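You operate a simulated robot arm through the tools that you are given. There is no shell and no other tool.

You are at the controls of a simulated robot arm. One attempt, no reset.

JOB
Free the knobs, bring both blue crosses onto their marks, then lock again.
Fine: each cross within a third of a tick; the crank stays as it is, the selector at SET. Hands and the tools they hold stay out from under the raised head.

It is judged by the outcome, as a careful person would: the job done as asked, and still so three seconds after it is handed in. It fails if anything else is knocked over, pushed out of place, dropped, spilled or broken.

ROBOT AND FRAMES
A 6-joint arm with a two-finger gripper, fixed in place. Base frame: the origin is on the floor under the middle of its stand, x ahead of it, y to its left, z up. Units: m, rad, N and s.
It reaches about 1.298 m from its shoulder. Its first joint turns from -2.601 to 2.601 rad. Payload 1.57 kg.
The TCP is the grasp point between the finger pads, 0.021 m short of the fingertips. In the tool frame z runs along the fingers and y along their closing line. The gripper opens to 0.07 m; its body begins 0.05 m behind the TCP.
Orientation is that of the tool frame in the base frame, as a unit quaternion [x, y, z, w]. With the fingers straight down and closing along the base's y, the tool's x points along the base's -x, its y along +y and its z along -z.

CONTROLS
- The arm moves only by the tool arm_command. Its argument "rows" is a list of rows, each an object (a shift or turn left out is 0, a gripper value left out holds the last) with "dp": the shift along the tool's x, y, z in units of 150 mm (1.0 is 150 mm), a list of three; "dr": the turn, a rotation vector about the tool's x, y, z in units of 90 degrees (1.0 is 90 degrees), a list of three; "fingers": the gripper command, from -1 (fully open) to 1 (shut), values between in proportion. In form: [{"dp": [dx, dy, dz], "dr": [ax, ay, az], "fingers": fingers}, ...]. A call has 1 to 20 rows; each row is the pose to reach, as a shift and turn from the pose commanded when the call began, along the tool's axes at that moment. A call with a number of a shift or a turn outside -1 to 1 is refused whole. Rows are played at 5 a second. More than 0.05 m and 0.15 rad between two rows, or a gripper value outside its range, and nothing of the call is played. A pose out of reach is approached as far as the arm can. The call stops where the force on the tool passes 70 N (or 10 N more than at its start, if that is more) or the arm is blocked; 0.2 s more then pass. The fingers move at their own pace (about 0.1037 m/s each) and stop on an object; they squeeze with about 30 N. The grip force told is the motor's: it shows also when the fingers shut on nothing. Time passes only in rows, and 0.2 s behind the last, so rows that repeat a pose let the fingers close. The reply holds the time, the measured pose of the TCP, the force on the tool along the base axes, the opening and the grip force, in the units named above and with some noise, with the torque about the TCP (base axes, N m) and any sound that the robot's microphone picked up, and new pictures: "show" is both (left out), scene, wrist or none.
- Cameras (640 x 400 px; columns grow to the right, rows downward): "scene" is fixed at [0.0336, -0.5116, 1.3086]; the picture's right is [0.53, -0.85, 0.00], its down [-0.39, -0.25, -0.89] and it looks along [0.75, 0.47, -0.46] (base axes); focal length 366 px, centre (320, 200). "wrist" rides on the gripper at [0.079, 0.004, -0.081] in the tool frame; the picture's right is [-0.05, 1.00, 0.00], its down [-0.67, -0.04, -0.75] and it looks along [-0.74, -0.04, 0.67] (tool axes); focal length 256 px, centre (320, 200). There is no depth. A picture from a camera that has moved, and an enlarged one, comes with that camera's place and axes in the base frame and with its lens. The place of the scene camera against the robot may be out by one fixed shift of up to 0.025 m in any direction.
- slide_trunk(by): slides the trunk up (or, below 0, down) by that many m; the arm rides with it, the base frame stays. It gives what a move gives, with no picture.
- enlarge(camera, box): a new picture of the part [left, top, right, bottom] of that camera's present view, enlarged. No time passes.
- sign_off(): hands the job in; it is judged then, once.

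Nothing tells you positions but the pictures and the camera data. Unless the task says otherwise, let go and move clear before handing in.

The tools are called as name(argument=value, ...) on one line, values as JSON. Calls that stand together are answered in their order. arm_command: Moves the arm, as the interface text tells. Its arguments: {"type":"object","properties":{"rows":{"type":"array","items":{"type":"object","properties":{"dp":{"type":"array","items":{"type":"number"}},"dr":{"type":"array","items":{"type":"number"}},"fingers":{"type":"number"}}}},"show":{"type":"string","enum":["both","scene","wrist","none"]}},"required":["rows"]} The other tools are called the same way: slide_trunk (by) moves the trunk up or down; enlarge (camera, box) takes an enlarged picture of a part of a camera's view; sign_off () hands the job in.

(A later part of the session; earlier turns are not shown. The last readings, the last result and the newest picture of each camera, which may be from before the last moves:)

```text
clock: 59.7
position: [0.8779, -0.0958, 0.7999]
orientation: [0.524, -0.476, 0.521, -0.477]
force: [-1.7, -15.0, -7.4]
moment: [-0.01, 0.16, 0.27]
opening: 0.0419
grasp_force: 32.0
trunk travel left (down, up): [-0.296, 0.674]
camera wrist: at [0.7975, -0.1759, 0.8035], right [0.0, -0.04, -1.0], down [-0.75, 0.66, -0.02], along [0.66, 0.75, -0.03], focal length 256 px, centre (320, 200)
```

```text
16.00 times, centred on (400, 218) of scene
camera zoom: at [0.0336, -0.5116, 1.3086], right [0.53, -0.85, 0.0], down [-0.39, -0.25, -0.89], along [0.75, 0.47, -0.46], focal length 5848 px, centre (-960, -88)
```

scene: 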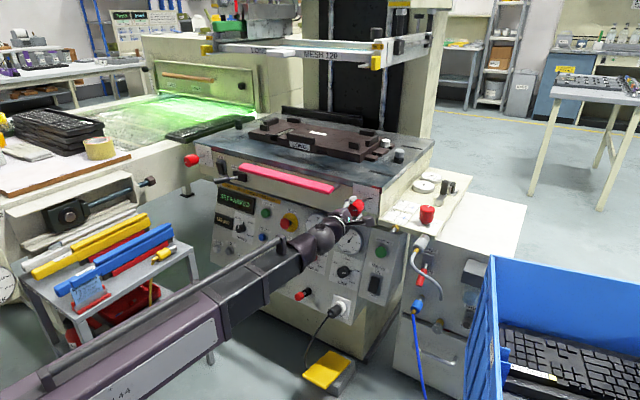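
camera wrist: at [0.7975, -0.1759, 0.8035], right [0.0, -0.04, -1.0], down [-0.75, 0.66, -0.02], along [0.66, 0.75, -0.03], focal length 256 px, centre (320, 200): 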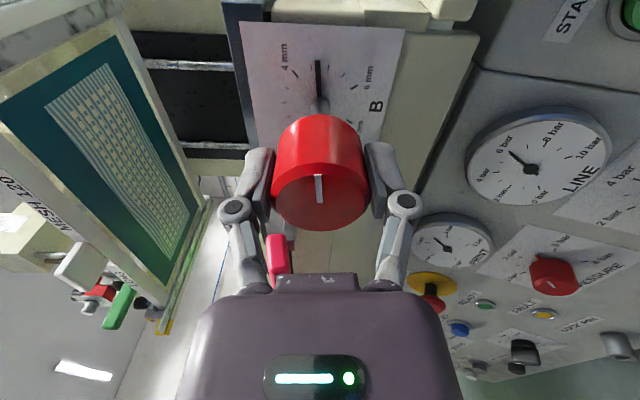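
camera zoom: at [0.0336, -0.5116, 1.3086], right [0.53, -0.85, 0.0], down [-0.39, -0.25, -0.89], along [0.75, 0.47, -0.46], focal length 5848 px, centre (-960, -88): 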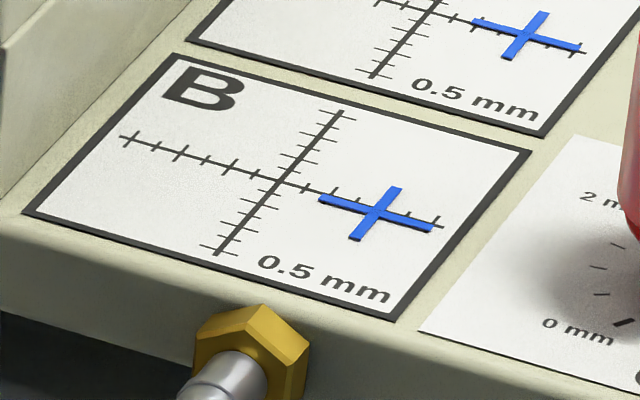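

The cross returned to exactly the same place, so the knob has half-tick detents; this setting (about 0.2 tick) is the nearest one for B. I'll release B and back away.

arm_command(rows=[{"fingers": -1}, {"fingers": -1}, {"fingers": -1}, {"dp": [0, 0, -0.2]}, {"dp": [0, 0, -0.4]}, {"dp": [0, 0, -0.6]}, {"dp": [0, 0, -0.8]}], show="both")

enlarge(camera="scene", box=[384, 202, 416, 222])

enlarge(camera="scene", box=[400, 170, 480, 220])

```text
clock: 61.3
position: [0.7561, -0.0959, 0.8012]
orientation: [0.524, -0.476, 0.522, -0.476]
force: [0.3, 0.9, 0.0]
moment: [0.01, -0.01, 0.02]
opening: 0.07
grasp_force: 0.1
trunk travel left (down, up): [-0.296, 0.674]
camera wrist: at [0.6759, -0.1756, 0.8042], right [0.0, -0.04, -1.0], down [-0.75, 0.66, -0.03], along [0.66, 0.75, -0.03], focal length 256 px, centre (320, 200)
```

scene: 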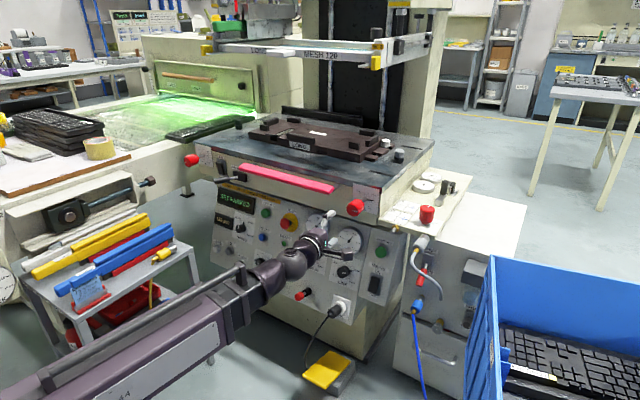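
wrist: 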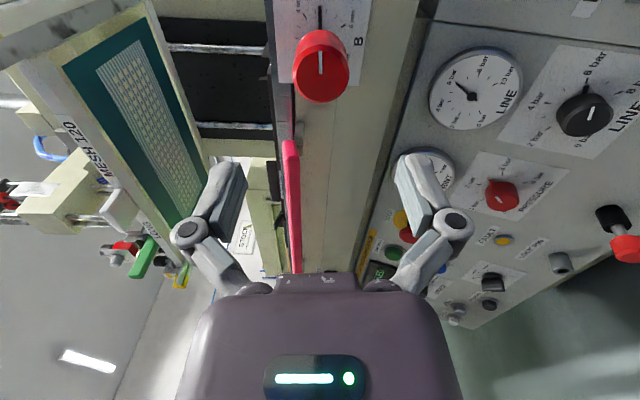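

```text
16.00 times, centred on (400, 212) of scene
camera zoom: at [0.0336, -0.5116, 1.3086], right [0.53, -0.85, 0.0], down [-0.39, -0.25, -0.89], along [0.75, 0.47, -0.46], focal length 5848 px, centre (-960, 8)
```

zoom: 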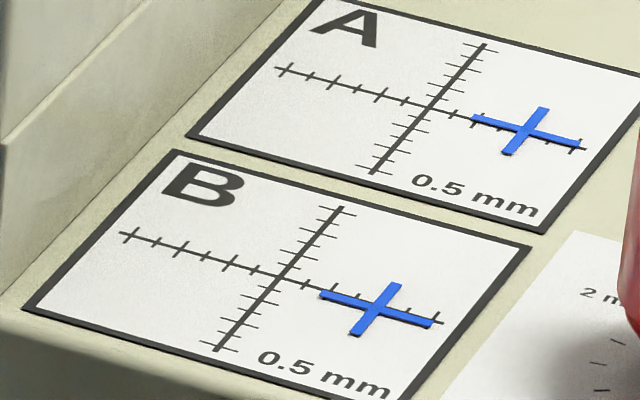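

```text
8.00 times, centred on (440, 195) of scene
camera zoom: at [0.0336, -0.5116, 1.3086], right [0.53, -0.85, 0.0], down [-0.39, -0.25, -0.89], along [0.75, 0.47, -0.46], focal length 2924 px, centre (-640, 240)
```

zoom: 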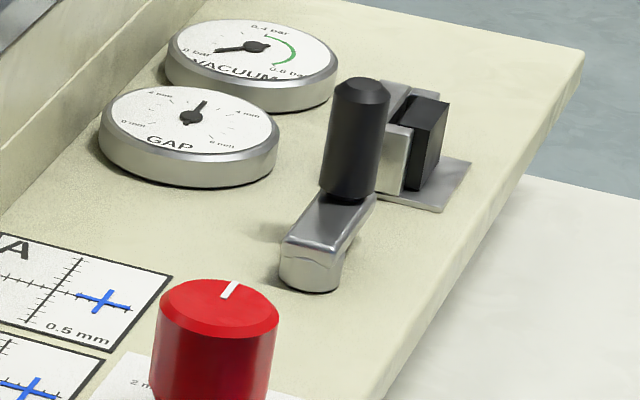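

A and B are set. For knob C on the shelf I need the fingers pointing down from above; the raised head's right edge is near y -0.09, well clear of knob C at y about -0.275. I'll raise the trunk and true up the roll first.

slide_trunk(by=0.3)

arm_command(rows=[{"dr": [0, 0, 0.03]}, {"dr": [0, 0, 0.058]}, {"dp": [0.2, 0, 0], "dr": [0, 0, 0.058]}, {"dp": [0.4, 0, 0], "dr": [0, 0, 0.058]}, {"dp": [0.6, 0, 0], "dr": [0, 0, 0.058]}, {"dp": [0.8, 0, 0], "dr": [0, 0, 0.058]}], show="both")

```text
clock: 64.3
position: [0.7562, -0.0965, 1.0999]
orientation: [0.524, -0.476, 0.522, -0.476]
force: [-0.9, -0.2, -0.4]
moment: [0.02, 0.02, 0.02]
opening: 0.07
grasp_force: 0.0
trunk travel left (down, up): [-0.596, 0.374]
```

```text
clock: 65.7
position: [0.7559, -0.2166, 1.1013]
orientation: [0.502, -0.499, 0.5, -0.5]
force: [0.3, 0.4, 0.2]
moment: [-0.01, 0.0, -0.03]
opening: 0.07
grasp_force: 0.0
out of reach, approached as far as the arm can: row 4, 5, 6
trunk travel left (down, up): [-0.596, 0.374]
camera wrist: at [0.6762, -0.2963, 1.0971], right [0.0, 0.05, -1.0], down [-0.75, 0.66, 0.03], along [0.66, 0.75, 0.04], focal length 256 px, centre (320, 200)
```

scene: 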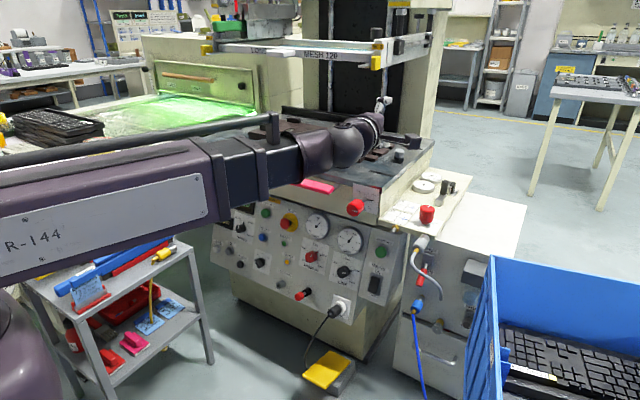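
wrist: 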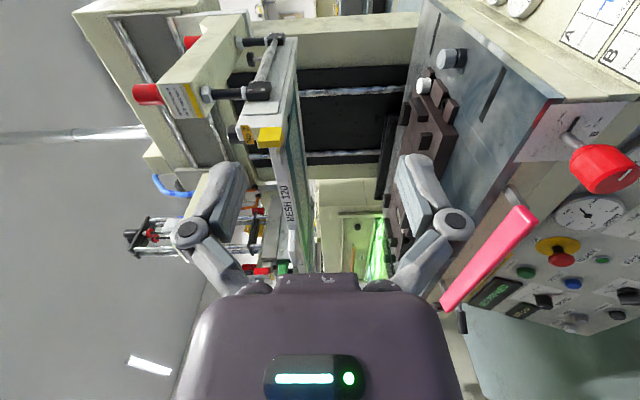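

Now I pitch the hand down in an arc, in open space in front of the shelf.

arm_command(rows=[{"dp": [0.065, 0.1765, 0.018], "dr": [-0.0909, 0, 0]}, {"dp": [0.13, 0.3493, 0.01], "dr": [-0.1818, 0, 0]}, {"dp": [0.195, 0.5151, -0.021], "dr": [-0.2727, 0, 0]}, {"dp": [0.26, 0.6705, -0.076], "dr": [-0.3636, 0, 0]}, {"dp": [0.325, 0.8121, -0.151], "dr": [-0.4545, 0, 0]}, {"dp": [0.39, 0.9371, -0.246], "dr": [-0.5455, 0, 0]}], show="none")

arm_command(rows=[{"dp": [0, 0.1765, -0.0126], "dr": [-0.0909, 0, 0]}, {"dp": [0, 0.3493, -0.0502], "dr": [-0.1818, 0, 0]}, {"dp": [0, 0.5151, -0.1121], "dr": [-0.2727, 0, 0]}, {"dp": [0, 0.6705, -0.1969], "dr": [-0.3636, 0, 0]}, {"dp": [0, 0.8121, -0.3029], "dr": [-0.4545, 0, 0]}], show="both")

```text
clock: 67.1
position: [0.7209, -0.2736, 0.9599]
orientation: [0.664, -0.662, 0.247, -0.245]
force: [-0.4, 0.0, 0.1]
moment: [-0.02, 0.02, 0.01]
opening: 0.07
grasp_force: 0.0
trunk travel left (down, up): [-0.596, 0.374]
```

```text
clock: 68.3
position: [0.5988, -0.276, 0.9219]
orientation: [0.702, -0.698, -0.033, -0.137]
force: [-0.7, 0.3, 0.0]
moment: [-0.01, -0.01, 0.0]
opening: 0.0701
grasp_force: 0.0
out of reach, approached as far as the arm can: row 2, 3, 4, 5
trunk travel left (down, up): [-0.596, 0.374]
camera wrist: at [0.5861, -0.3715, 0.9809], right [-0.99, 0.07, -0.13], down [-0.09, 0.47, 0.88], along [0.12, 0.88, -0.46], focal length 256 px, centre (320, 200)
```

scene: 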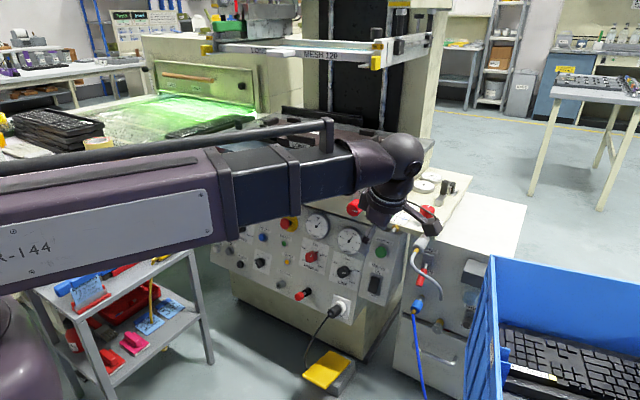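
wrist: 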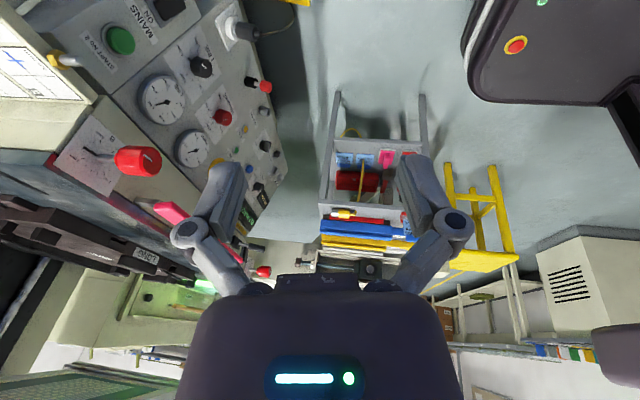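

The wrist can't get fully vertical with the camera on this side. I'll roll toward the starting orientation (camera behind), which was fine pointing straight down.

arm_command(rows=[{"dp": [0.001, -0.016, 0.006], "dr": [0.004, 0.016, 0.083]}, {"dp": [0.003, -0.032, 0.012], "dr": [0.008, 0.032, 0.166]}, {"dp": [0.004, -0.048, 0.018], "dr": [0.012, 0.049, 0.249]}, {"dp": [0.005, -0.063, 0.025], "dr": [0.016, 0.065, 0.332]}, {"dp": [0.007, -0.079, 0.031], "dr": [0.02, 0.081, 0.415]}, {"dp": [0.008, -0.095, 0.037], "dr": [0.0235, 0.097, 0.498]}, {"dp": [0.009, -0.111, 0.043], "dr": [0.027, 0.113, 0.581]}, {"dp": [0.011, -0.127, 0.049], "dr": [0.031, 0.129, 0.664]}, {"dp": [0.012, -0.143, 0.055], "dr": [0.035, 0.1455, 0.747]}, {"dp": [0.013, -0.158, 0.062], "dr": [0.039, 0.162, 0.83]}, {"dp": [0.015, -0.174, 0.068], "dr": [0.043, 0.178, 0.913]}, {"dp": [0.016, -0.19, 0.074], "dr": [0.047, 0.194, 0.996]}], show="both")

```text
clock: 70.9
position: [0.6288, -0.2757, 0.9228]
orientation: [0.002, 0.99, 0.121, 0.071]
force: [0.2, 0.8, -1.3]
moment: [0.05, 0.01, 0.0]
opening: 0.07
grasp_force: 0.1
out of reach, approached as far as the arm can: row 3, 4, 5, 6, 7, 8, 9, 10, 11, 12
trunk travel left (down, up): [-0.596, 0.374]
camera wrist: at [0.5388, -0.2899, 0.9901], right [0.04, 0.97, 0.25], down [0.56, -0.23, 0.8], along [0.83, 0.11, -0.55], focal length 256 px, centre (320, 200)
```

scene: 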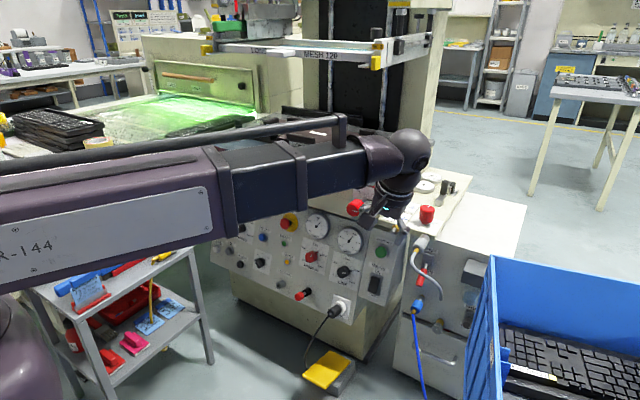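
wrist: 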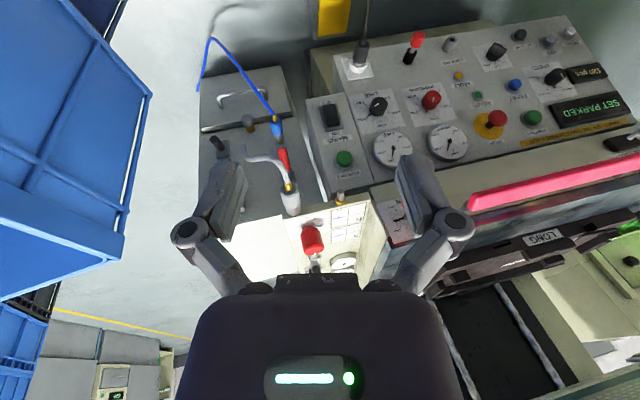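

The wrist reached a joint limit because it's bent the "wrong way round" on this side. I'll bring the hand back up level, swing it across the arm's own axis so the wrist bends the other way, then point it down.

arm_command(rows=[{"dp": [-0.139, 0.018, -0.004], "dr": [0.0106, -0.0822, -0.011]}, {"dp": [-0.275, 0.038, -0.03], "dr": [0.0213, -0.1644, -0.022]}, {"dp": [-0.406, 0.062, -0.075], "dr": [0.0319, -0.2465, -0.033]}, {"dp": [-0.529, 0.0895, -0.14], "dr": [0.0425, -0.3287, -0.044]}, {"dp": [-0.643, 0.12, -0.223], "dr": [0.0532, -0.4109, -0.055]}, {"dp": [-0.743, 0.155, -0.323], "dr": [0.0638, -0.4931, -0.066]}, {"dp": [-0.83, 0.1945, -0.437], "dr": [0.0745, -0.5753, -0.077]}, {"dp": [-0.899, 0.237, -0.564], "dr": [0.0851, -0.6575, -0.088]}, {"dp": [-0.95, 0.284, -0.701], "dr": [0.0957, -0.7396, -0.099]}, {"dp": [-0.983, 0.333, -0.848], "dr": [0.1064, -0.8218, -0.11]}, {"dp": [-0.994, 0.387, -0.999], "dr": [0.117, -0.904, -0.121]}], show="none")

```text
clock: 73.3
position: [0.7536, -0.2573, 1.1007]
orientation: [0.0, 0.707, 0.0, 0.707]
force: [-0.3, 0.3, 0.8]
moment: [-0.02, -0.02, -0.01]
opening: 0.0698
grasp_force: 0.2
trunk travel left (down, up): [-0.596, 0.374]
```

arm_command(rows=[{"dp": [0, -0.146, -0.0114], "dr": [0.0864, 0, 0]}, {"dp": [0, -0.288, -0.0454], "dr": [0.1729, 0, 0]}, {"dp": [0, -0.424, -0.1014], "dr": [0.2592, 0, 0]}, {"dp": [0, -0.552, -0.1783], "dr": [0.3457, 0, 0]}, {"dp": [0, -0.6675, -0.2748], "dr": [0.4321, 0, 0]}, {"dp": [0, -0.769, -0.3891], "dr": [0.5186, 0, 0]}, {"dp": [0, -0.853, -0.519], "dr": [0.6049, 0, 0]}, {"dp": [0, -0.919, -0.662], "dr": [0.6913, 0, 0]}, {"dp": [0, -0.965, -0.816], "dr": [0.7778, 0, 0]}], show="scene")

```text
clock: 75.3
position: [0.632, -0.4035, 1.101]
orientation: [0.405, 0.579, -0.405, 0.58]
force: [0.5, -0.8, -0.3]
moment: [-0.03, 0.02, -0.01]
opening: 0.07
grasp_force: 0.1
trunk travel left (down, up): [-0.596, 0.374]
```

scene: 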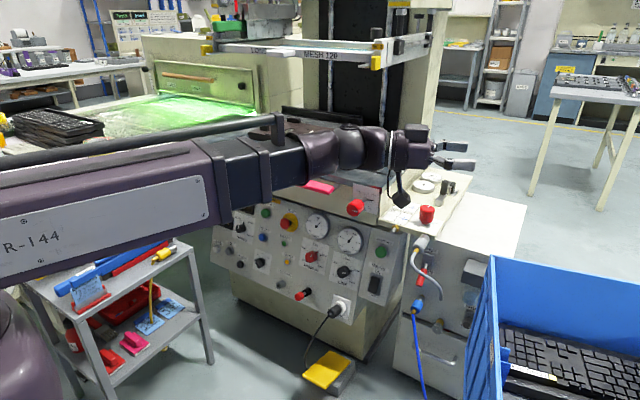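

Now the hand has crossed over; pitching it down to vertical from here.

arm_command(rows=[{"dp": [0.1765, 0, -0.0126], "dr": [0, 0.0909, 0]}, {"dp": [0.3493, 0, -0.0502], "dr": [0, 0.1818, 0]}, {"dp": [0.5151, 0, -0.1121], "dr": [0, 0.2727, 0]}, {"dp": [0.6705, 0, -0.1969], "dr": [0, 0.3636, 0]}, {"dp": [0.8121, 0, -0.3029], "dr": [0, 0.4545, 0]}, {"dp": [0.9371, 0, -0.4279], "dr": [0, 0.5455, 0]}], show="none")

arm_command(rows=[{"dp": [0.1765, 0, -0.0126], "dr": [0, 0.0909, 0]}, {"dp": [0.3493, 0, -0.0502], "dr": [0, 0.1818, 0]}, {"dp": [0.5151, 0, -0.1121], "dr": [0, 0.2727, 0]}, {"dp": [0.6705, 0, -0.1969], "dr": [0, 0.3636, 0]}, {"dp": [0.8121, 0, -0.3029], "dr": [0, 0.4545, 0]}], show="both")

```text
clock: 76.7
position: [0.6103, -0.3437, 0.959]
orientation: [0.536, 0.769, -0.199, 0.286]
force: [-0.5, -0.3, 0.5]
moment: [0.0, 0.0, 0.0]
opening: 0.0702
grasp_force: 0.0
trunk travel left (down, up): [-0.596, 0.374]
```

```text
clock: 77.9
position: [0.5672, -0.2278, 0.9154]
orientation: [0.572, 0.82, 0.001, 0.0]
force: [0.5, -0.8, -0.2]
moment: [-0.05, 0.01, 0.02]
opening: 0.0703
grasp_force: 0.0
trunk travel left (down, up): [-0.596, 0.374]
camera wrist: at [0.5443, -0.1526, 0.9964], right [0.96, 0.29, 0.0], down [0.2, -0.64, 0.74], along [0.22, -0.71, -0.67], focal length 256 px, centre (320, 200)
```

scene: 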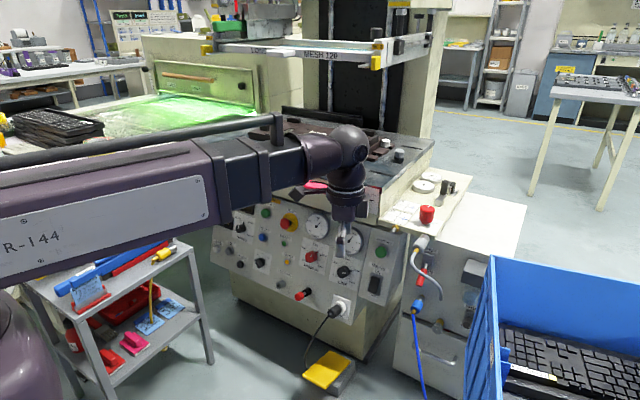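
wrist: 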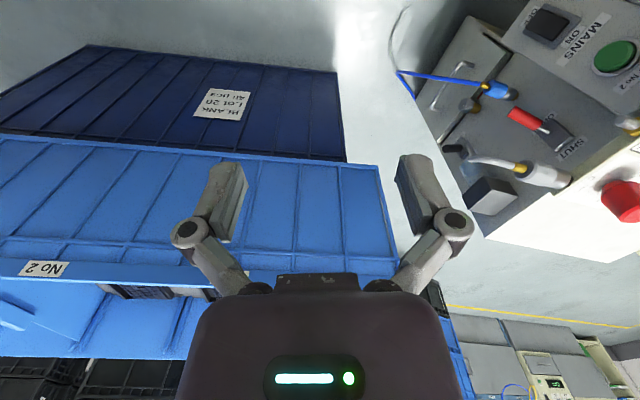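

The fingers now point straight down. I'll roll so the camera sits behind the hand, then travel forward over the shelf toward knob C.

arm_command(rows=[{"dr": [0, 0, -0.09]}, {"dr": [0, 0, -0.18]}, {"dr": [0, 0, -0.27]}, {"dr": [0, 0, -0.36]}, {"dr": [0, 0, -0.45]}, {"dr": [0, 0, -0.54]}, {"dr": [0, 0, -0.63]}, {"dr": [0, 0, -0.72]}, {"dr": [0, 0, -0.776]}], show="none")

arm_command(rows=[{"dp": [-0.25, -0.08, 0]}, {"dp": [-0.5, -0.16, 0]}, {"dp": [-0.75, -0.24, 0]}, {"dp": [-1.0, -0.32, 0]}], show="both")

```text
clock: 79.9
position: [0.5685, -0.2287, 0.9157]
orientation: [-0.001, 1.0, 0.0, 0.0]
force: [-0.5, 0.8, 0.5]
moment: [-0.05, -0.03, 0.0]
opening: 0.0701
grasp_force: 0.1
trunk travel left (down, up): [-0.596, 0.374]
```

```text
clock: 80.9
position: [0.7177, -0.2761, 0.9145]
orientation: [0.0, 1.0, 0.0, 0.0]
force: [-0.3, 0.2, 0.2]
moment: [-0.01, 0.01, 0.03]
opening: 0.07
grasp_force: 0.0
trunk travel left (down, up): [-0.596, 0.374]
camera wrist: at [0.639, -0.2724, 0.9959], right [0.05, 1.0, 0.0], down [0.67, -0.04, 0.74], along [0.74, -0.04, -0.67], focal length 256 px, centre (320, 200)
```

scene: 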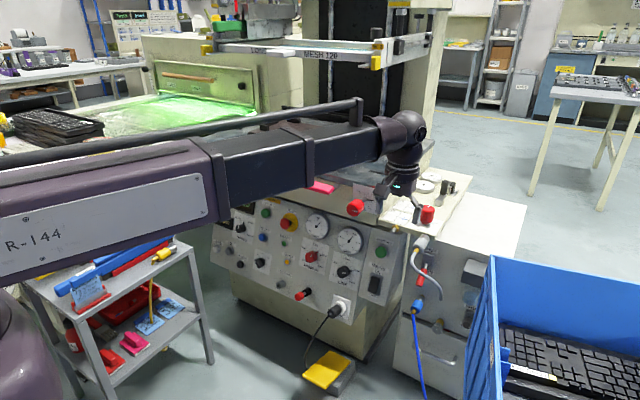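
wrist: 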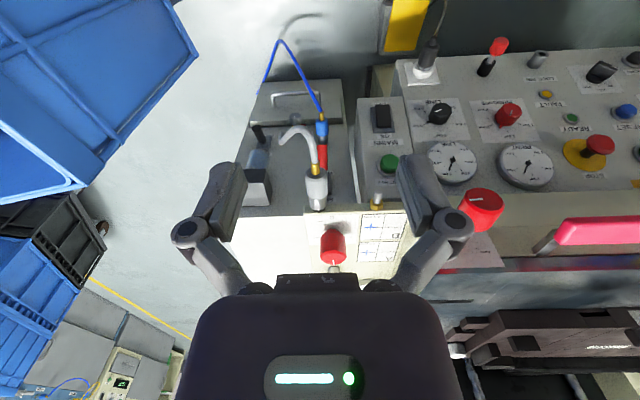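

enlarge(camera="wrist", box=[260, 180, 420, 280])

arm_command(rows=[{"dp": [-0.25, 0, 0]}, {"dp": [-0.5, 0, 0]}, {"dp": [-0.75, 0, 0]}, {"dp": [-1.0, 0, 0]}], show="both")

```text
4.00 times, centred on (340, 230) of wrist
camera zoom: at [0.639, -0.2724, 0.9959], right [0.05, 1.0, 0.0], down [0.67, -0.04, 0.74], along [0.74, -0.04, -0.67], focal length 1024 px, centre (240, 80)
```

zoom: 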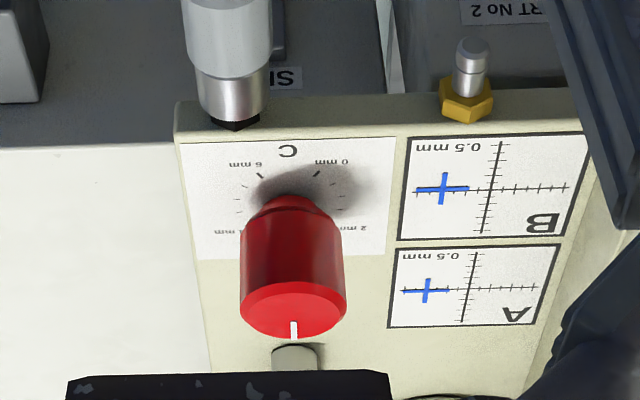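

```text
clock: 81.9
position: [0.8704, -0.277, 0.9149]
orientation: [0.0, 1.0, 0.0, 0.0]
force: [-0.3, -0.1, -0.1]
moment: [0.0, 0.01, 0.03]
opening: 0.0701
grasp_force: 0.1
trunk travel left (down, up): [-0.596, 0.374]
camera wrist: at [0.7907, -0.2722, 0.9958], right [0.05, 1.0, 0.0], down [0.67, -0.04, 0.74], along [0.74, -0.04, -0.67], focal length 256 px, centre (320, 200)
```

scene: 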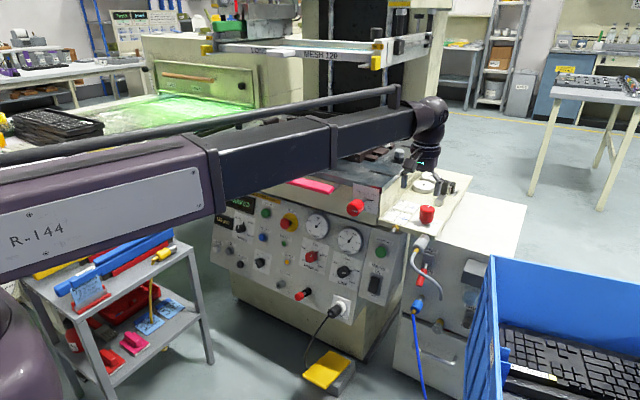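
wrist: 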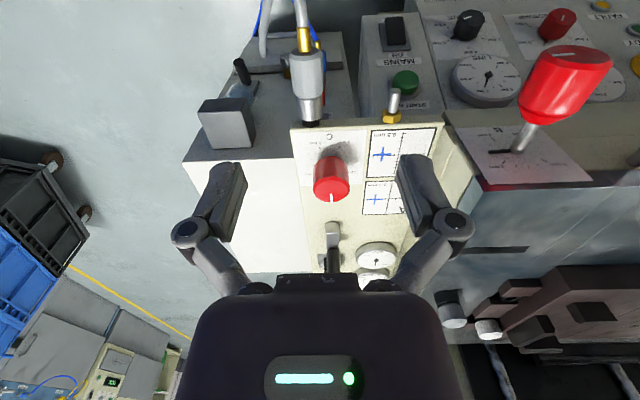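

Knob C's top is at about (0.998, -0.270, 0.793). I'll move directly above it and check.

arm_command(rows=[{"dp": [-0.22, 0.012, 0]}, {"dp": [-0.44, 0.024, 0]}, {"dp": [-0.65, 0.036, 0]}, {"dp": [-0.851, 0.047, 0]}], show="both")

enlarge(camera="wrist", box=[240, 60, 480, 210])

```text
clock: 82.9
position: [0.9944, -0.2676, 0.9148]
orientation: [0.0, 1.0, 0.001, 0.0]
force: [-0.8, 0.3, -0.1]
moment: [-0.01, -0.01, 0.0]
opening: 0.0702
grasp_force: 0.1
trunk travel left (down, up): [-0.596, 0.374]
camera wrist: at [0.9166, -0.2641, 0.9958], right [0.05, 1.0, 0.0], down [0.67, -0.04, 0.74], along [0.74, -0.04, -0.67], focal length 256 px, centre (320, 200)
```

scene: 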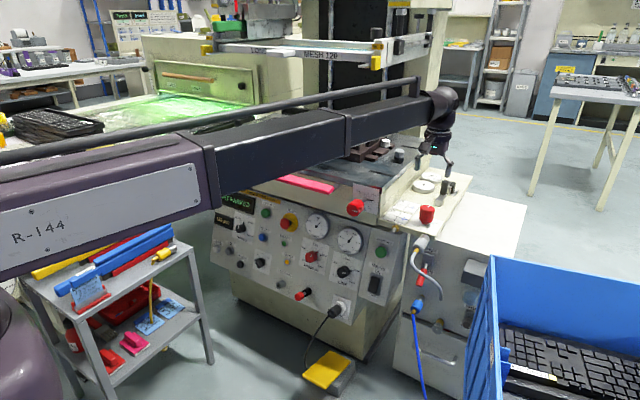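
wrist: 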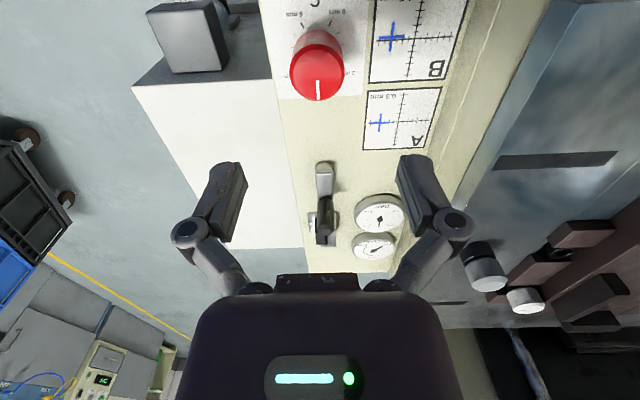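

```text
2.67 times, centred on (360, 135) of wrist
camera zoom: at [0.9166, -0.2641, 0.9958], right [0.05, 1.0, 0.0], down [0.67, -0.04, 0.74], along [0.74, -0.04, -0.67], focal length 683 px, centre (213, 373)
```

zoom: 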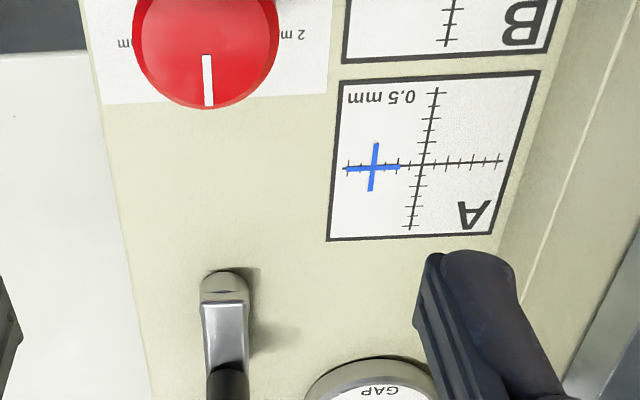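

enlarge(camera="wrist", box=[355, 80, 451, 155])

enlarge(camera="wrist", box=[360, 0, 480, 90])

```text
5.33 times, centred on (403, 118) of wrist
camera zoom: at [0.9166, -0.2641, 0.9958], right [0.05, 1.0, 0.0], down [0.67, -0.04, 0.74], along [0.74, -0.04, -0.67], focal length 1365 px, centre (-123, 640)
```

zoom: 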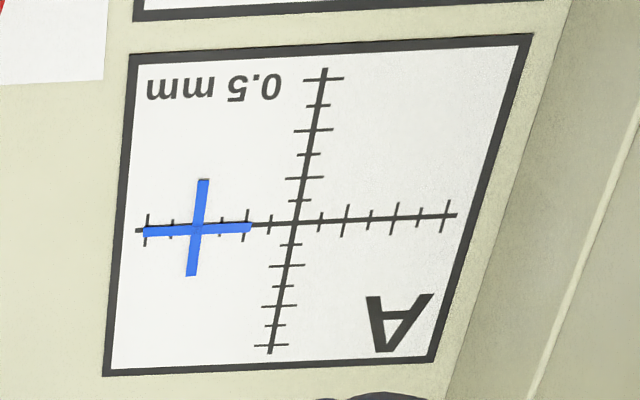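

```text
4.44 times, centred on (420, 45) of wrist
camera zoom: at [0.9166, -0.2641, 0.9958], right [0.05, 1.0, 0.0], down [0.67, -0.04, 0.74], along [0.74, -0.04, -0.67], focal length 1138 px, centre (-124, 889)
```

zoom: 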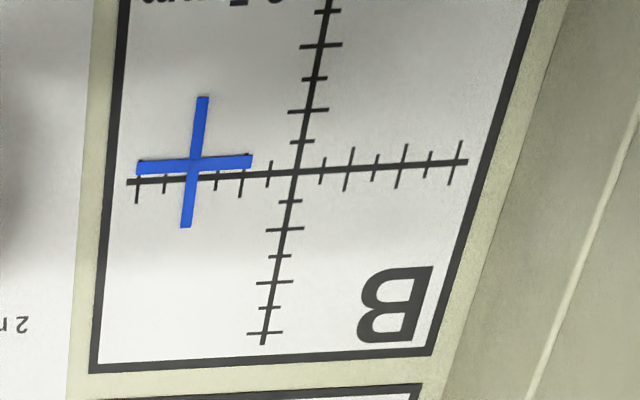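

enlarge(camera="wrist", box=[372, 8, 452, 58])

enlarge(camera="wrist", box=[360, 95, 440, 145])

```text
8.00 times, centred on (412, 33) of wrist
camera zoom: at [0.9166, -0.2641, 0.9958], right [0.05, 1.0, 0.0], down [0.67, -0.04, 0.74], along [0.74, -0.04, -0.67], focal length 2048 px, centre (-416, 1536)
```

zoom: 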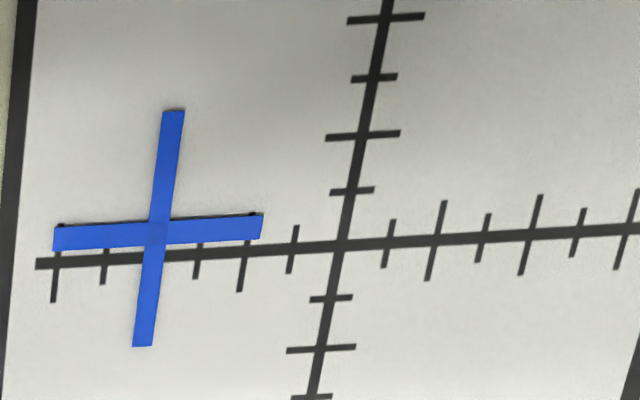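

```text
8.00 times, centred on (400, 120) of wrist
camera zoom: at [0.9166, -0.2641, 0.9958], right [0.05, 1.0, 0.0], down [0.67, -0.04, 0.74], along [0.74, -0.04, -0.67], focal length 2048 px, centre (-320, 840)
```

zoom: 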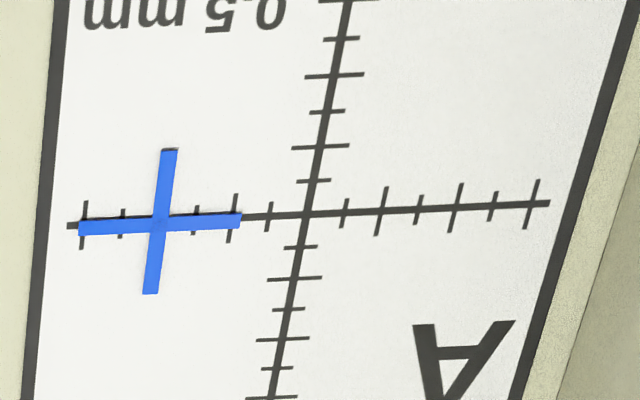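

From straight above I can read precisely: A is on its axis within 0.1 tick, B is about 0.45 tick low (one detent too far, to be undone), and both crosses are about 3.95 ticks right, i.e. knob C needs about 90°. I'll centre over C and start down.

arm_command(rows=[{"dp": [-0.036, -0.019, 0], "fingers": -1}], show="none")

slide_trunk(by=-0.085)

arm_command(rows=[{"dp": [0, 0, 0]}], show="both")

```text
clock: 83.3
position: [1.0011, -0.2715, 0.9148]
orientation: [0.0, 1.0, 0.001, 0.0]
force: [-0.2, 0.3, 0.2]
moment: [0.01, -0.01, 0.0]
opening: 0.0701
grasp_force: 0.0
trunk travel left (down, up): [-0.596, 0.374]
```

```text
clock: 84.5
position: [1.0009, -0.2724, 0.8299]
orientation: [-0.001, 1.0, 0.0, 0.0]
force: [-0.1, 0.6, 0.1]
moment: [0.0, 0.01, 0.04]
opening: 0.0701
grasp_force: 0.1
trunk travel left (down, up): [-0.511, 0.459]
```

```text
clock: 84.9
position: [0.9997, -0.2713, 0.8304]
orientation: [0.0, 1.0, -0.001, -0.001]
force: [-0.3, -0.9, 0.7]
moment: [-0.04, 0.03, -0.02]
opening: 0.0703
grasp_force: 0.1
trunk travel left (down, up): [-0.511, 0.459]
camera wrist: at [0.9213, -0.2677, 0.9111], right [0.05, 1.0, 0.0], down [0.67, -0.04, 0.75], along [0.74, -0.04, -0.67], focal length 256 px, centre (320, 200)
```

scene: 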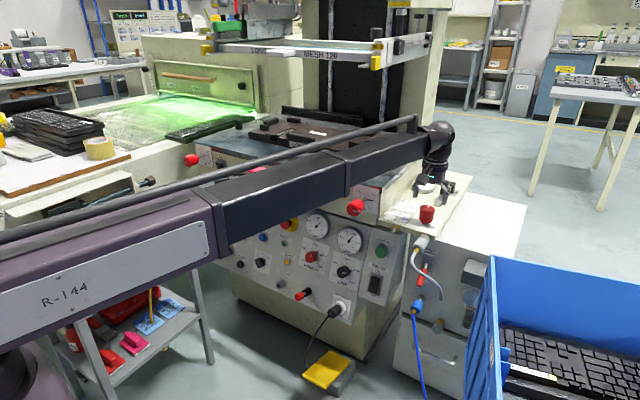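
wrist: 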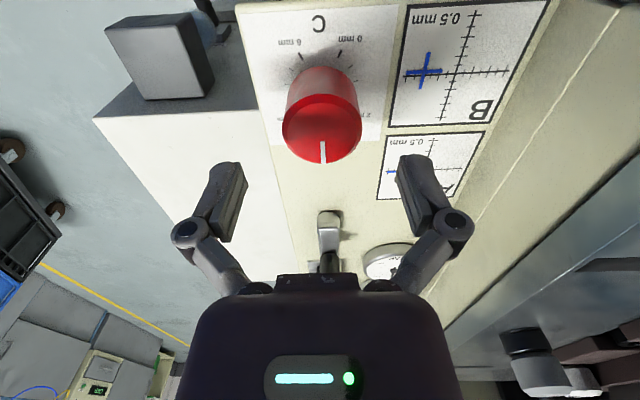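

Aligned within a few millimetres. Lowering the last 49 mm around knob C, then gripping.

arm_command(rows=[{"dp": [0.012, 0.006, 0]}], show="none")

slide_trunk(by=-0.049)

arm_command(rows=[{"dp": [0, 0, 0]}], show="both")

```text
clock: 85.3
position: [0.9962, -0.2698, 0.8298]
orientation: [0.0, 1.0, 0.0, 0.001]
force: [0.1, 1.2, 0.1]
moment: [0.0, -0.02, 0.01]
opening: 0.07
grasp_force: 0.0
trunk travel left (down, up): [-0.511, 0.459]
```

```text
clock: 86.2
position: [0.997, -0.2705, 0.78]
orientation: [0.0, 1.0, 0.0, 0.0]
force: [0.4, 0.5, 0.1]
moment: [0.03, -0.01, 0.01]
opening: 0.07
grasp_force: 0.1
trunk travel left (down, up): [-0.462, 0.508]
```

```text
clock: 86.6
position: [0.9981, -0.2703, 0.7814]
orientation: [0.0, 1.0, 0.0, 0.001]
force: [0.3, 0.3, 0.0]
moment: [-0.01, -0.01, -0.02]
opening: 0.0701
grasp_force: 0.2
trunk travel left (down, up): [-0.462, 0.508]
camera wrist: at [0.9188, -0.2667, 0.8621], right [0.05, 1.0, 0.0], down [0.67, -0.04, 0.75], along [0.74, -0.04, -0.67], focal length 256 px, centre (320, 200)
```

scene: 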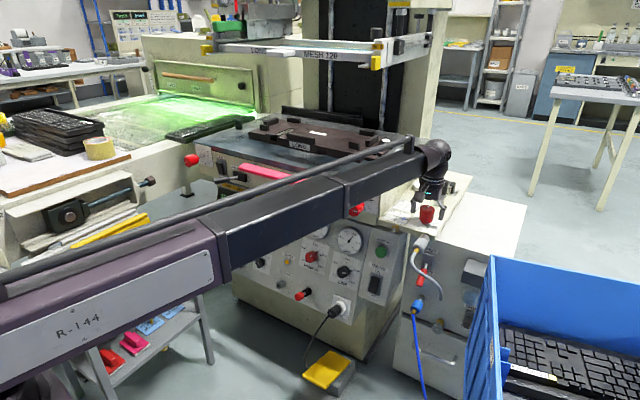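
wrist: 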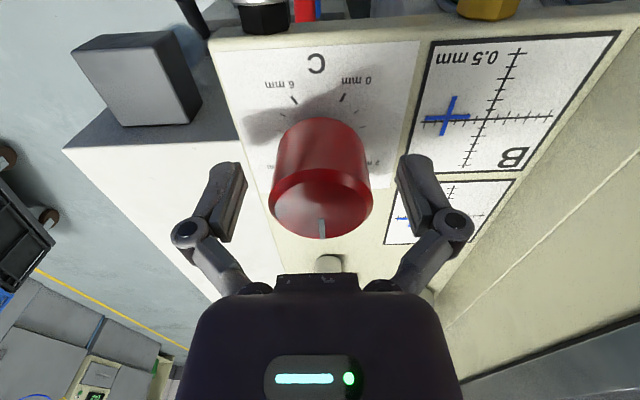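

Knob C is centred between the fingers. Closing and making a small clockwise test turn.

arm_command(rows=[{"fingers": 1}, {"fingers": 1}, {"fingers": 1}, {"dr": [0, 0, 0.06]}, {"dr": [0, 0, 0.12]}, {"dr": [0, 0, 0.18]}, {"dr": [0, 0, 0.25]}, {"dr": [0, 0, 0.25]}], show="both")

enlarge(camera="scene", box=[384, 202, 416, 222])

```text
clock: 88.4
position: [0.9972, -0.2714, 0.7823]
orientation: [0.196, 0.981, -0.001, 0.001]
force: [3.7, 2.9, 10.7]
moment: [-0.25, -0.19, -0.06]
opening: 0.0417
grasp_force: 31.8
trunk travel left (down, up): [-0.462, 0.508]
camera wrist: at [0.9262, -0.2365, 0.8629], right [0.43, 0.9, 0.0], down [0.6, -0.29, 0.75], along [0.67, -0.32, -0.67], focal length 256 px, centre (320, 200)
```

scene: 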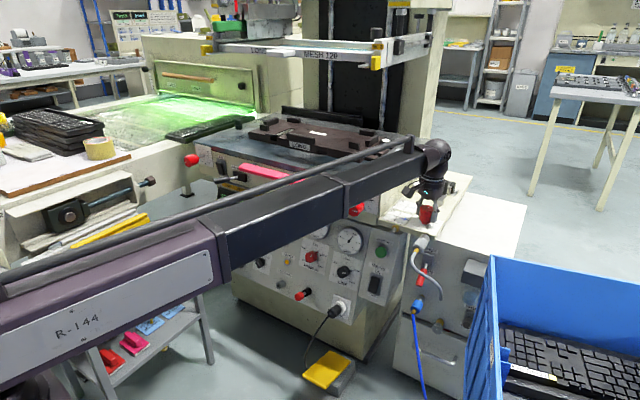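
wrist: 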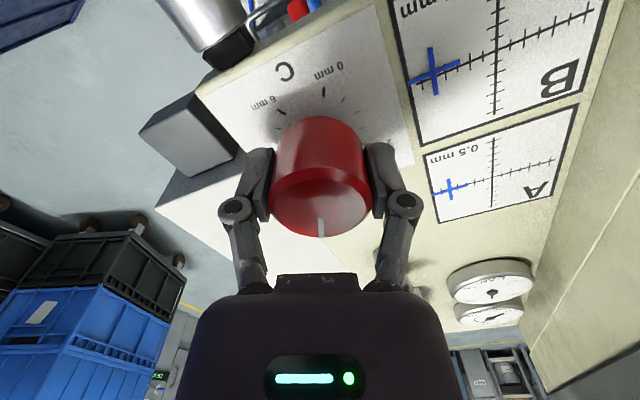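

```text
16.00 times, centred on (400, 212) of scene
camera zoom: at [0.0336, -0.5116, 1.3086], right [0.53, -0.85, 0.0], down [-0.39, -0.25, -0.89], along [0.75, 0.47, -0.46], focal length 5848 px, centre (-960, 8)
```

zoom: 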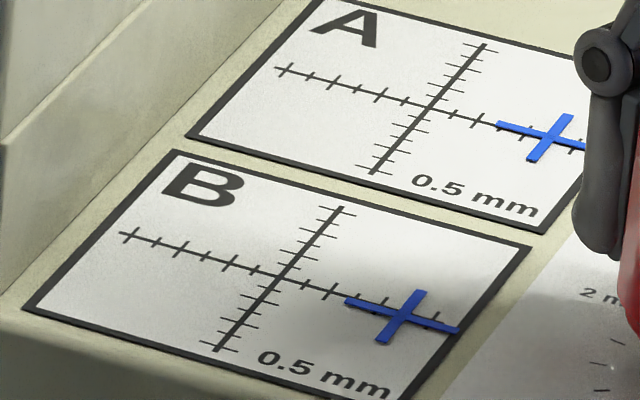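

Clockwise moves both crosses further right by one tick per 22.5°, so C must go counter-clockwise 5 ticks (112.5°) from here. First 90°.

arm_command(rows=[{"dr": [0, 0, -0.07]}, {"dr": [0, 0, -0.14]}, {"dr": [0, 0, -0.21]}, {"dr": [0, 0, -0.28]}, {"dr": [0, 0, -0.35]}, {"dr": [0, 0, -0.42]}, {"dr": [0, 0, -0.49]}, {"dr": [0, 0, -0.56]}, {"dr": [0, 0, -0.63]}, {"dr": [0, 0, -0.7]}, {"dr": [0, 0, -0.77]}, {"dr": [0, 0, -0.84]}, {"dr": [0, 0, -0.92]}, {"dr": [0, 0, -1.0]}, {"dr": [0, 0, -1.0]}], show="both")

enlarge(camera="scene", box=[384, 202, 416, 222])

```text
clock: 91.6
position: [0.9963, -0.2698, 0.7817]
orientation: [-0.557, 0.831, 0.0, 0.0]
force: [3.4, 9.1, 7.7]
moment: [0.73, -0.4, 0.01]
opening: 0.042
grasp_force: 32.0
trunk travel left (down, up): [-0.462, 0.508]
camera wrist: at [0.9633, -0.3417, 0.8629], right [-0.9, 0.43, 0.0], down [0.29, 0.6, 0.75], along [0.32, 0.67, -0.67], focal length 256 px, centre (320, 200)
```

scene: 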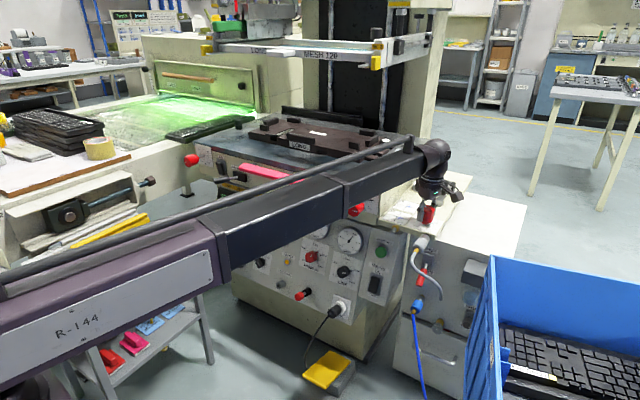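
wrist: 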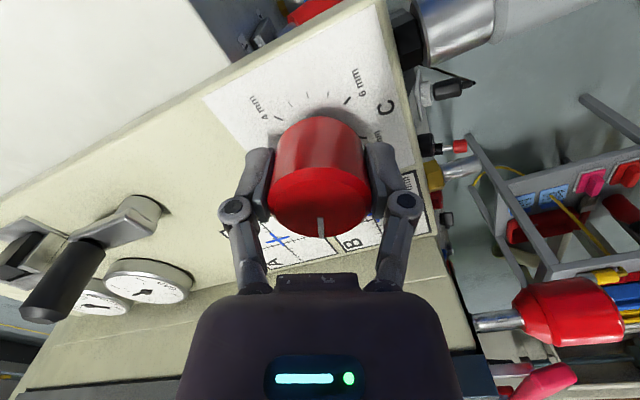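

```text
16.00 times, centred on (400, 212) of scene
camera zoom: at [0.0336, -0.5116, 1.3086], right [0.53, -0.85, 0.0], down [-0.39, -0.25, -0.89], along [0.75, 0.47, -0.46], focal length 5848 px, centre (-960, 8)
```

zoom: 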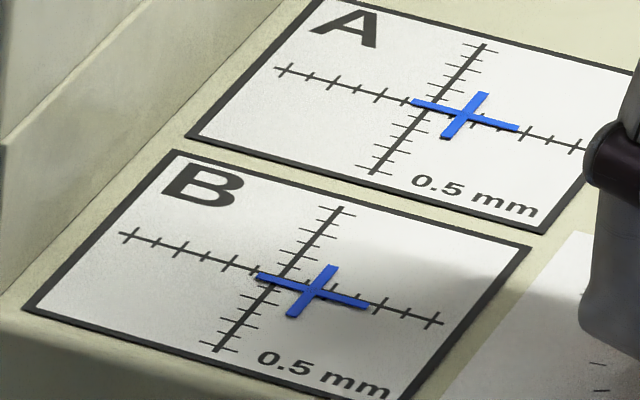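

arm_command(rows=[{"dr": [0, 0, -0.07]}, {"dr": [0, 0, -0.14]}, {"dr": [0, 0, -0.21]}, {"dr": [0, 0, -0.28]}, {"dr": [0, 0, -0.31]}, {"dr": [0, 0, -0.31]}], show="wrist")

enlarge(camera="scene", box=[384, 202, 416, 222])

```text
clock: 93.0
position: [0.9969, -0.2691, 0.781]
orientation: [0.74, -0.673, 0.0, 0.0]
force: [-7.1, 12.8, 2.9]
moment: [0.29, 0.15, 0.03]
opening: 0.0418
grasp_force: 32.2
trunk travel left (down, up): [-0.462, 0.508]
camera wrist: at [1.0009, -0.3493, 0.863], right [-1.0, -0.04, 0.0], down [-0.03, 0.67, 0.74], along [-0.03, 0.74, -0.67], focal length 256 px, centre (320, 200)
```

wrist: 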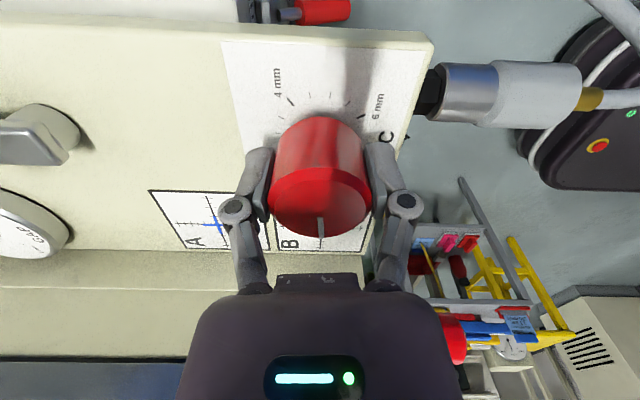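

```text
16.00 times, centred on (400, 212) of scene
camera zoom: at [0.0336, -0.5116, 1.3086], right [0.53, -0.85, 0.0], down [-0.39, -0.25, -0.89], along [0.75, 0.47, -0.46], focal length 5848 px, centre (-960, 8)
```

zoom: 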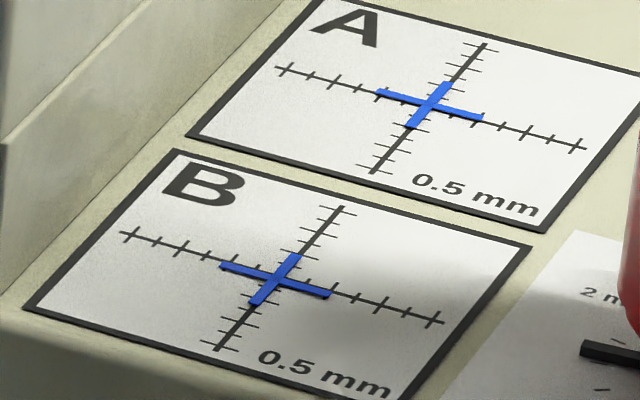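

Both crosses now sit on the vertical axis. I'll open gently, check that it holds, then lift clear.

arm_command(rows=[{"fingers": -0.65}, {"fingers": -0.65}, {"fingers": -0.65}], show="none")

slide_trunk(by=0.135)

arm_command(rows=[{"dp": [0, 0, 0]}], show="both")

enlarge(camera="scene", box=[384, 202, 416, 222])

```text
clock: 93.8
position: [0.9978, -0.2724, 0.7809]
orientation: [0.74, -0.673, -0.001, -0.001]
force: [-0.6, 0.0, -0.2]
moment: [0.02, 0.01, 0.01]
opening: 0.0576
grasp_force: 0.1
trunk travel left (down, up): [-0.462, 0.508]
```

```text
clock: 95.4
position: [0.9982, -0.2709, 0.9162]
orientation: [0.74, -0.673, -0.001, 0.0]
force: [0.6, 0.8, -1.1]
moment: [0.02, 0.04, -0.03]
opening: 0.0581
grasp_force: 0.1
trunk travel left (down, up): [-0.597, 0.373]
```

```text
clock: 95.8
position: [0.998, -0.2707, 0.9153]
orientation: [0.74, -0.673, 0.0, -0.001]
force: [-0.5, -0.7, 0.1]
moment: [0.02, 0.01, 0.03]
opening: 0.0579
grasp_force: 0.0
trunk travel left (down, up): [-0.597, 0.373]
camera wrist: at [1.0015, -0.3507, 0.9971], right [-1.0, -0.04, 0.0], down [-0.03, 0.67, 0.74], along [-0.03, 0.74, -0.67], focal length 256 px, centre (320, 200)
```

scene: 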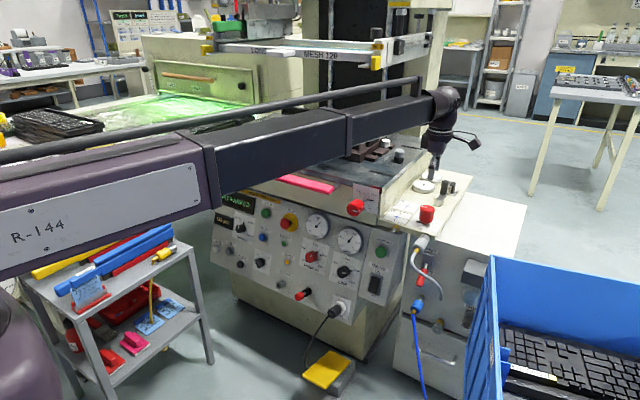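
wrist: 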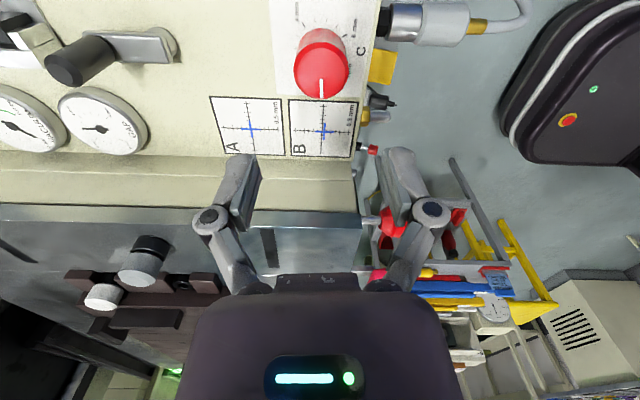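

```text
16.00 times, centred on (400, 212) of scene
camera zoom: at [0.0336, -0.5116, 1.3086], right [0.53, -0.85, 0.0], down [-0.39, -0.25, -0.89], along [0.75, 0.47, -0.46], focal length 5848 px, centre (-960, 8)
```

zoom: 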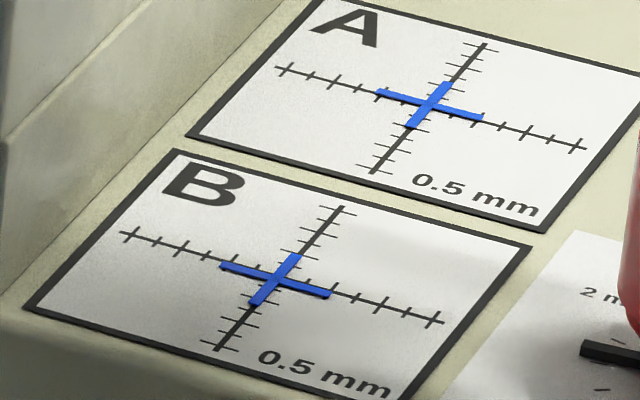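

enlarge(camera="wrist", box=[205, 92, 285, 158])

enlarge(camera="wrist", box=[284, 92, 364, 158])

```text
6.06 times, centred on (245, 125) of wrist
camera zoom: at [1.0015, -0.3507, 0.9971], right [-1.0, -0.04, 0.0], down [-0.03, 0.67, 0.74], along [-0.03, 0.74, -0.67], focal length 1551 px, centre (774, 654)
```

zoom: 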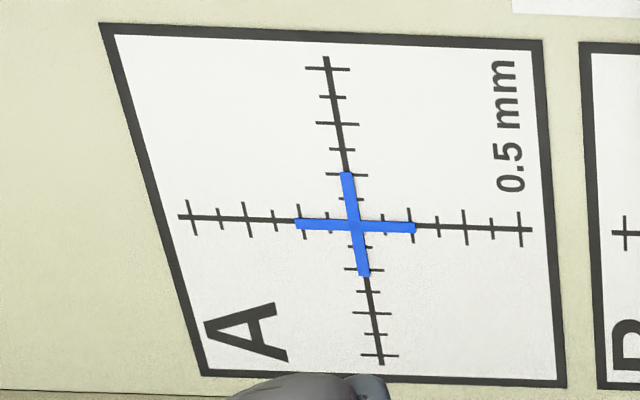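

```text
6.06 times, centred on (324, 125) of wrist
camera zoom: at [1.0015, -0.3507, 0.9971], right [-1.0, -0.04, 0.0], down [-0.03, 0.67, 0.74], along [-0.03, 0.74, -0.67], focal length 1551 px, centre (296, 654)
```

zoom: 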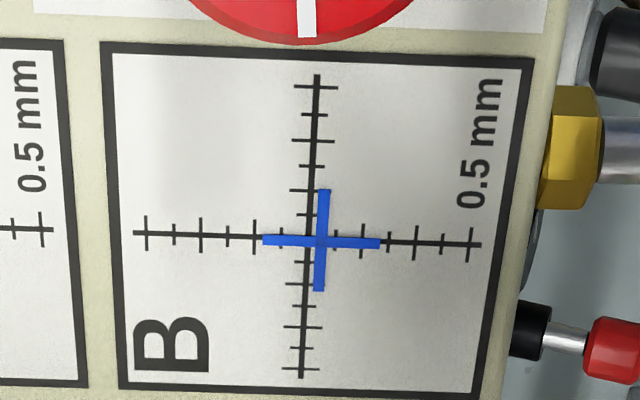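

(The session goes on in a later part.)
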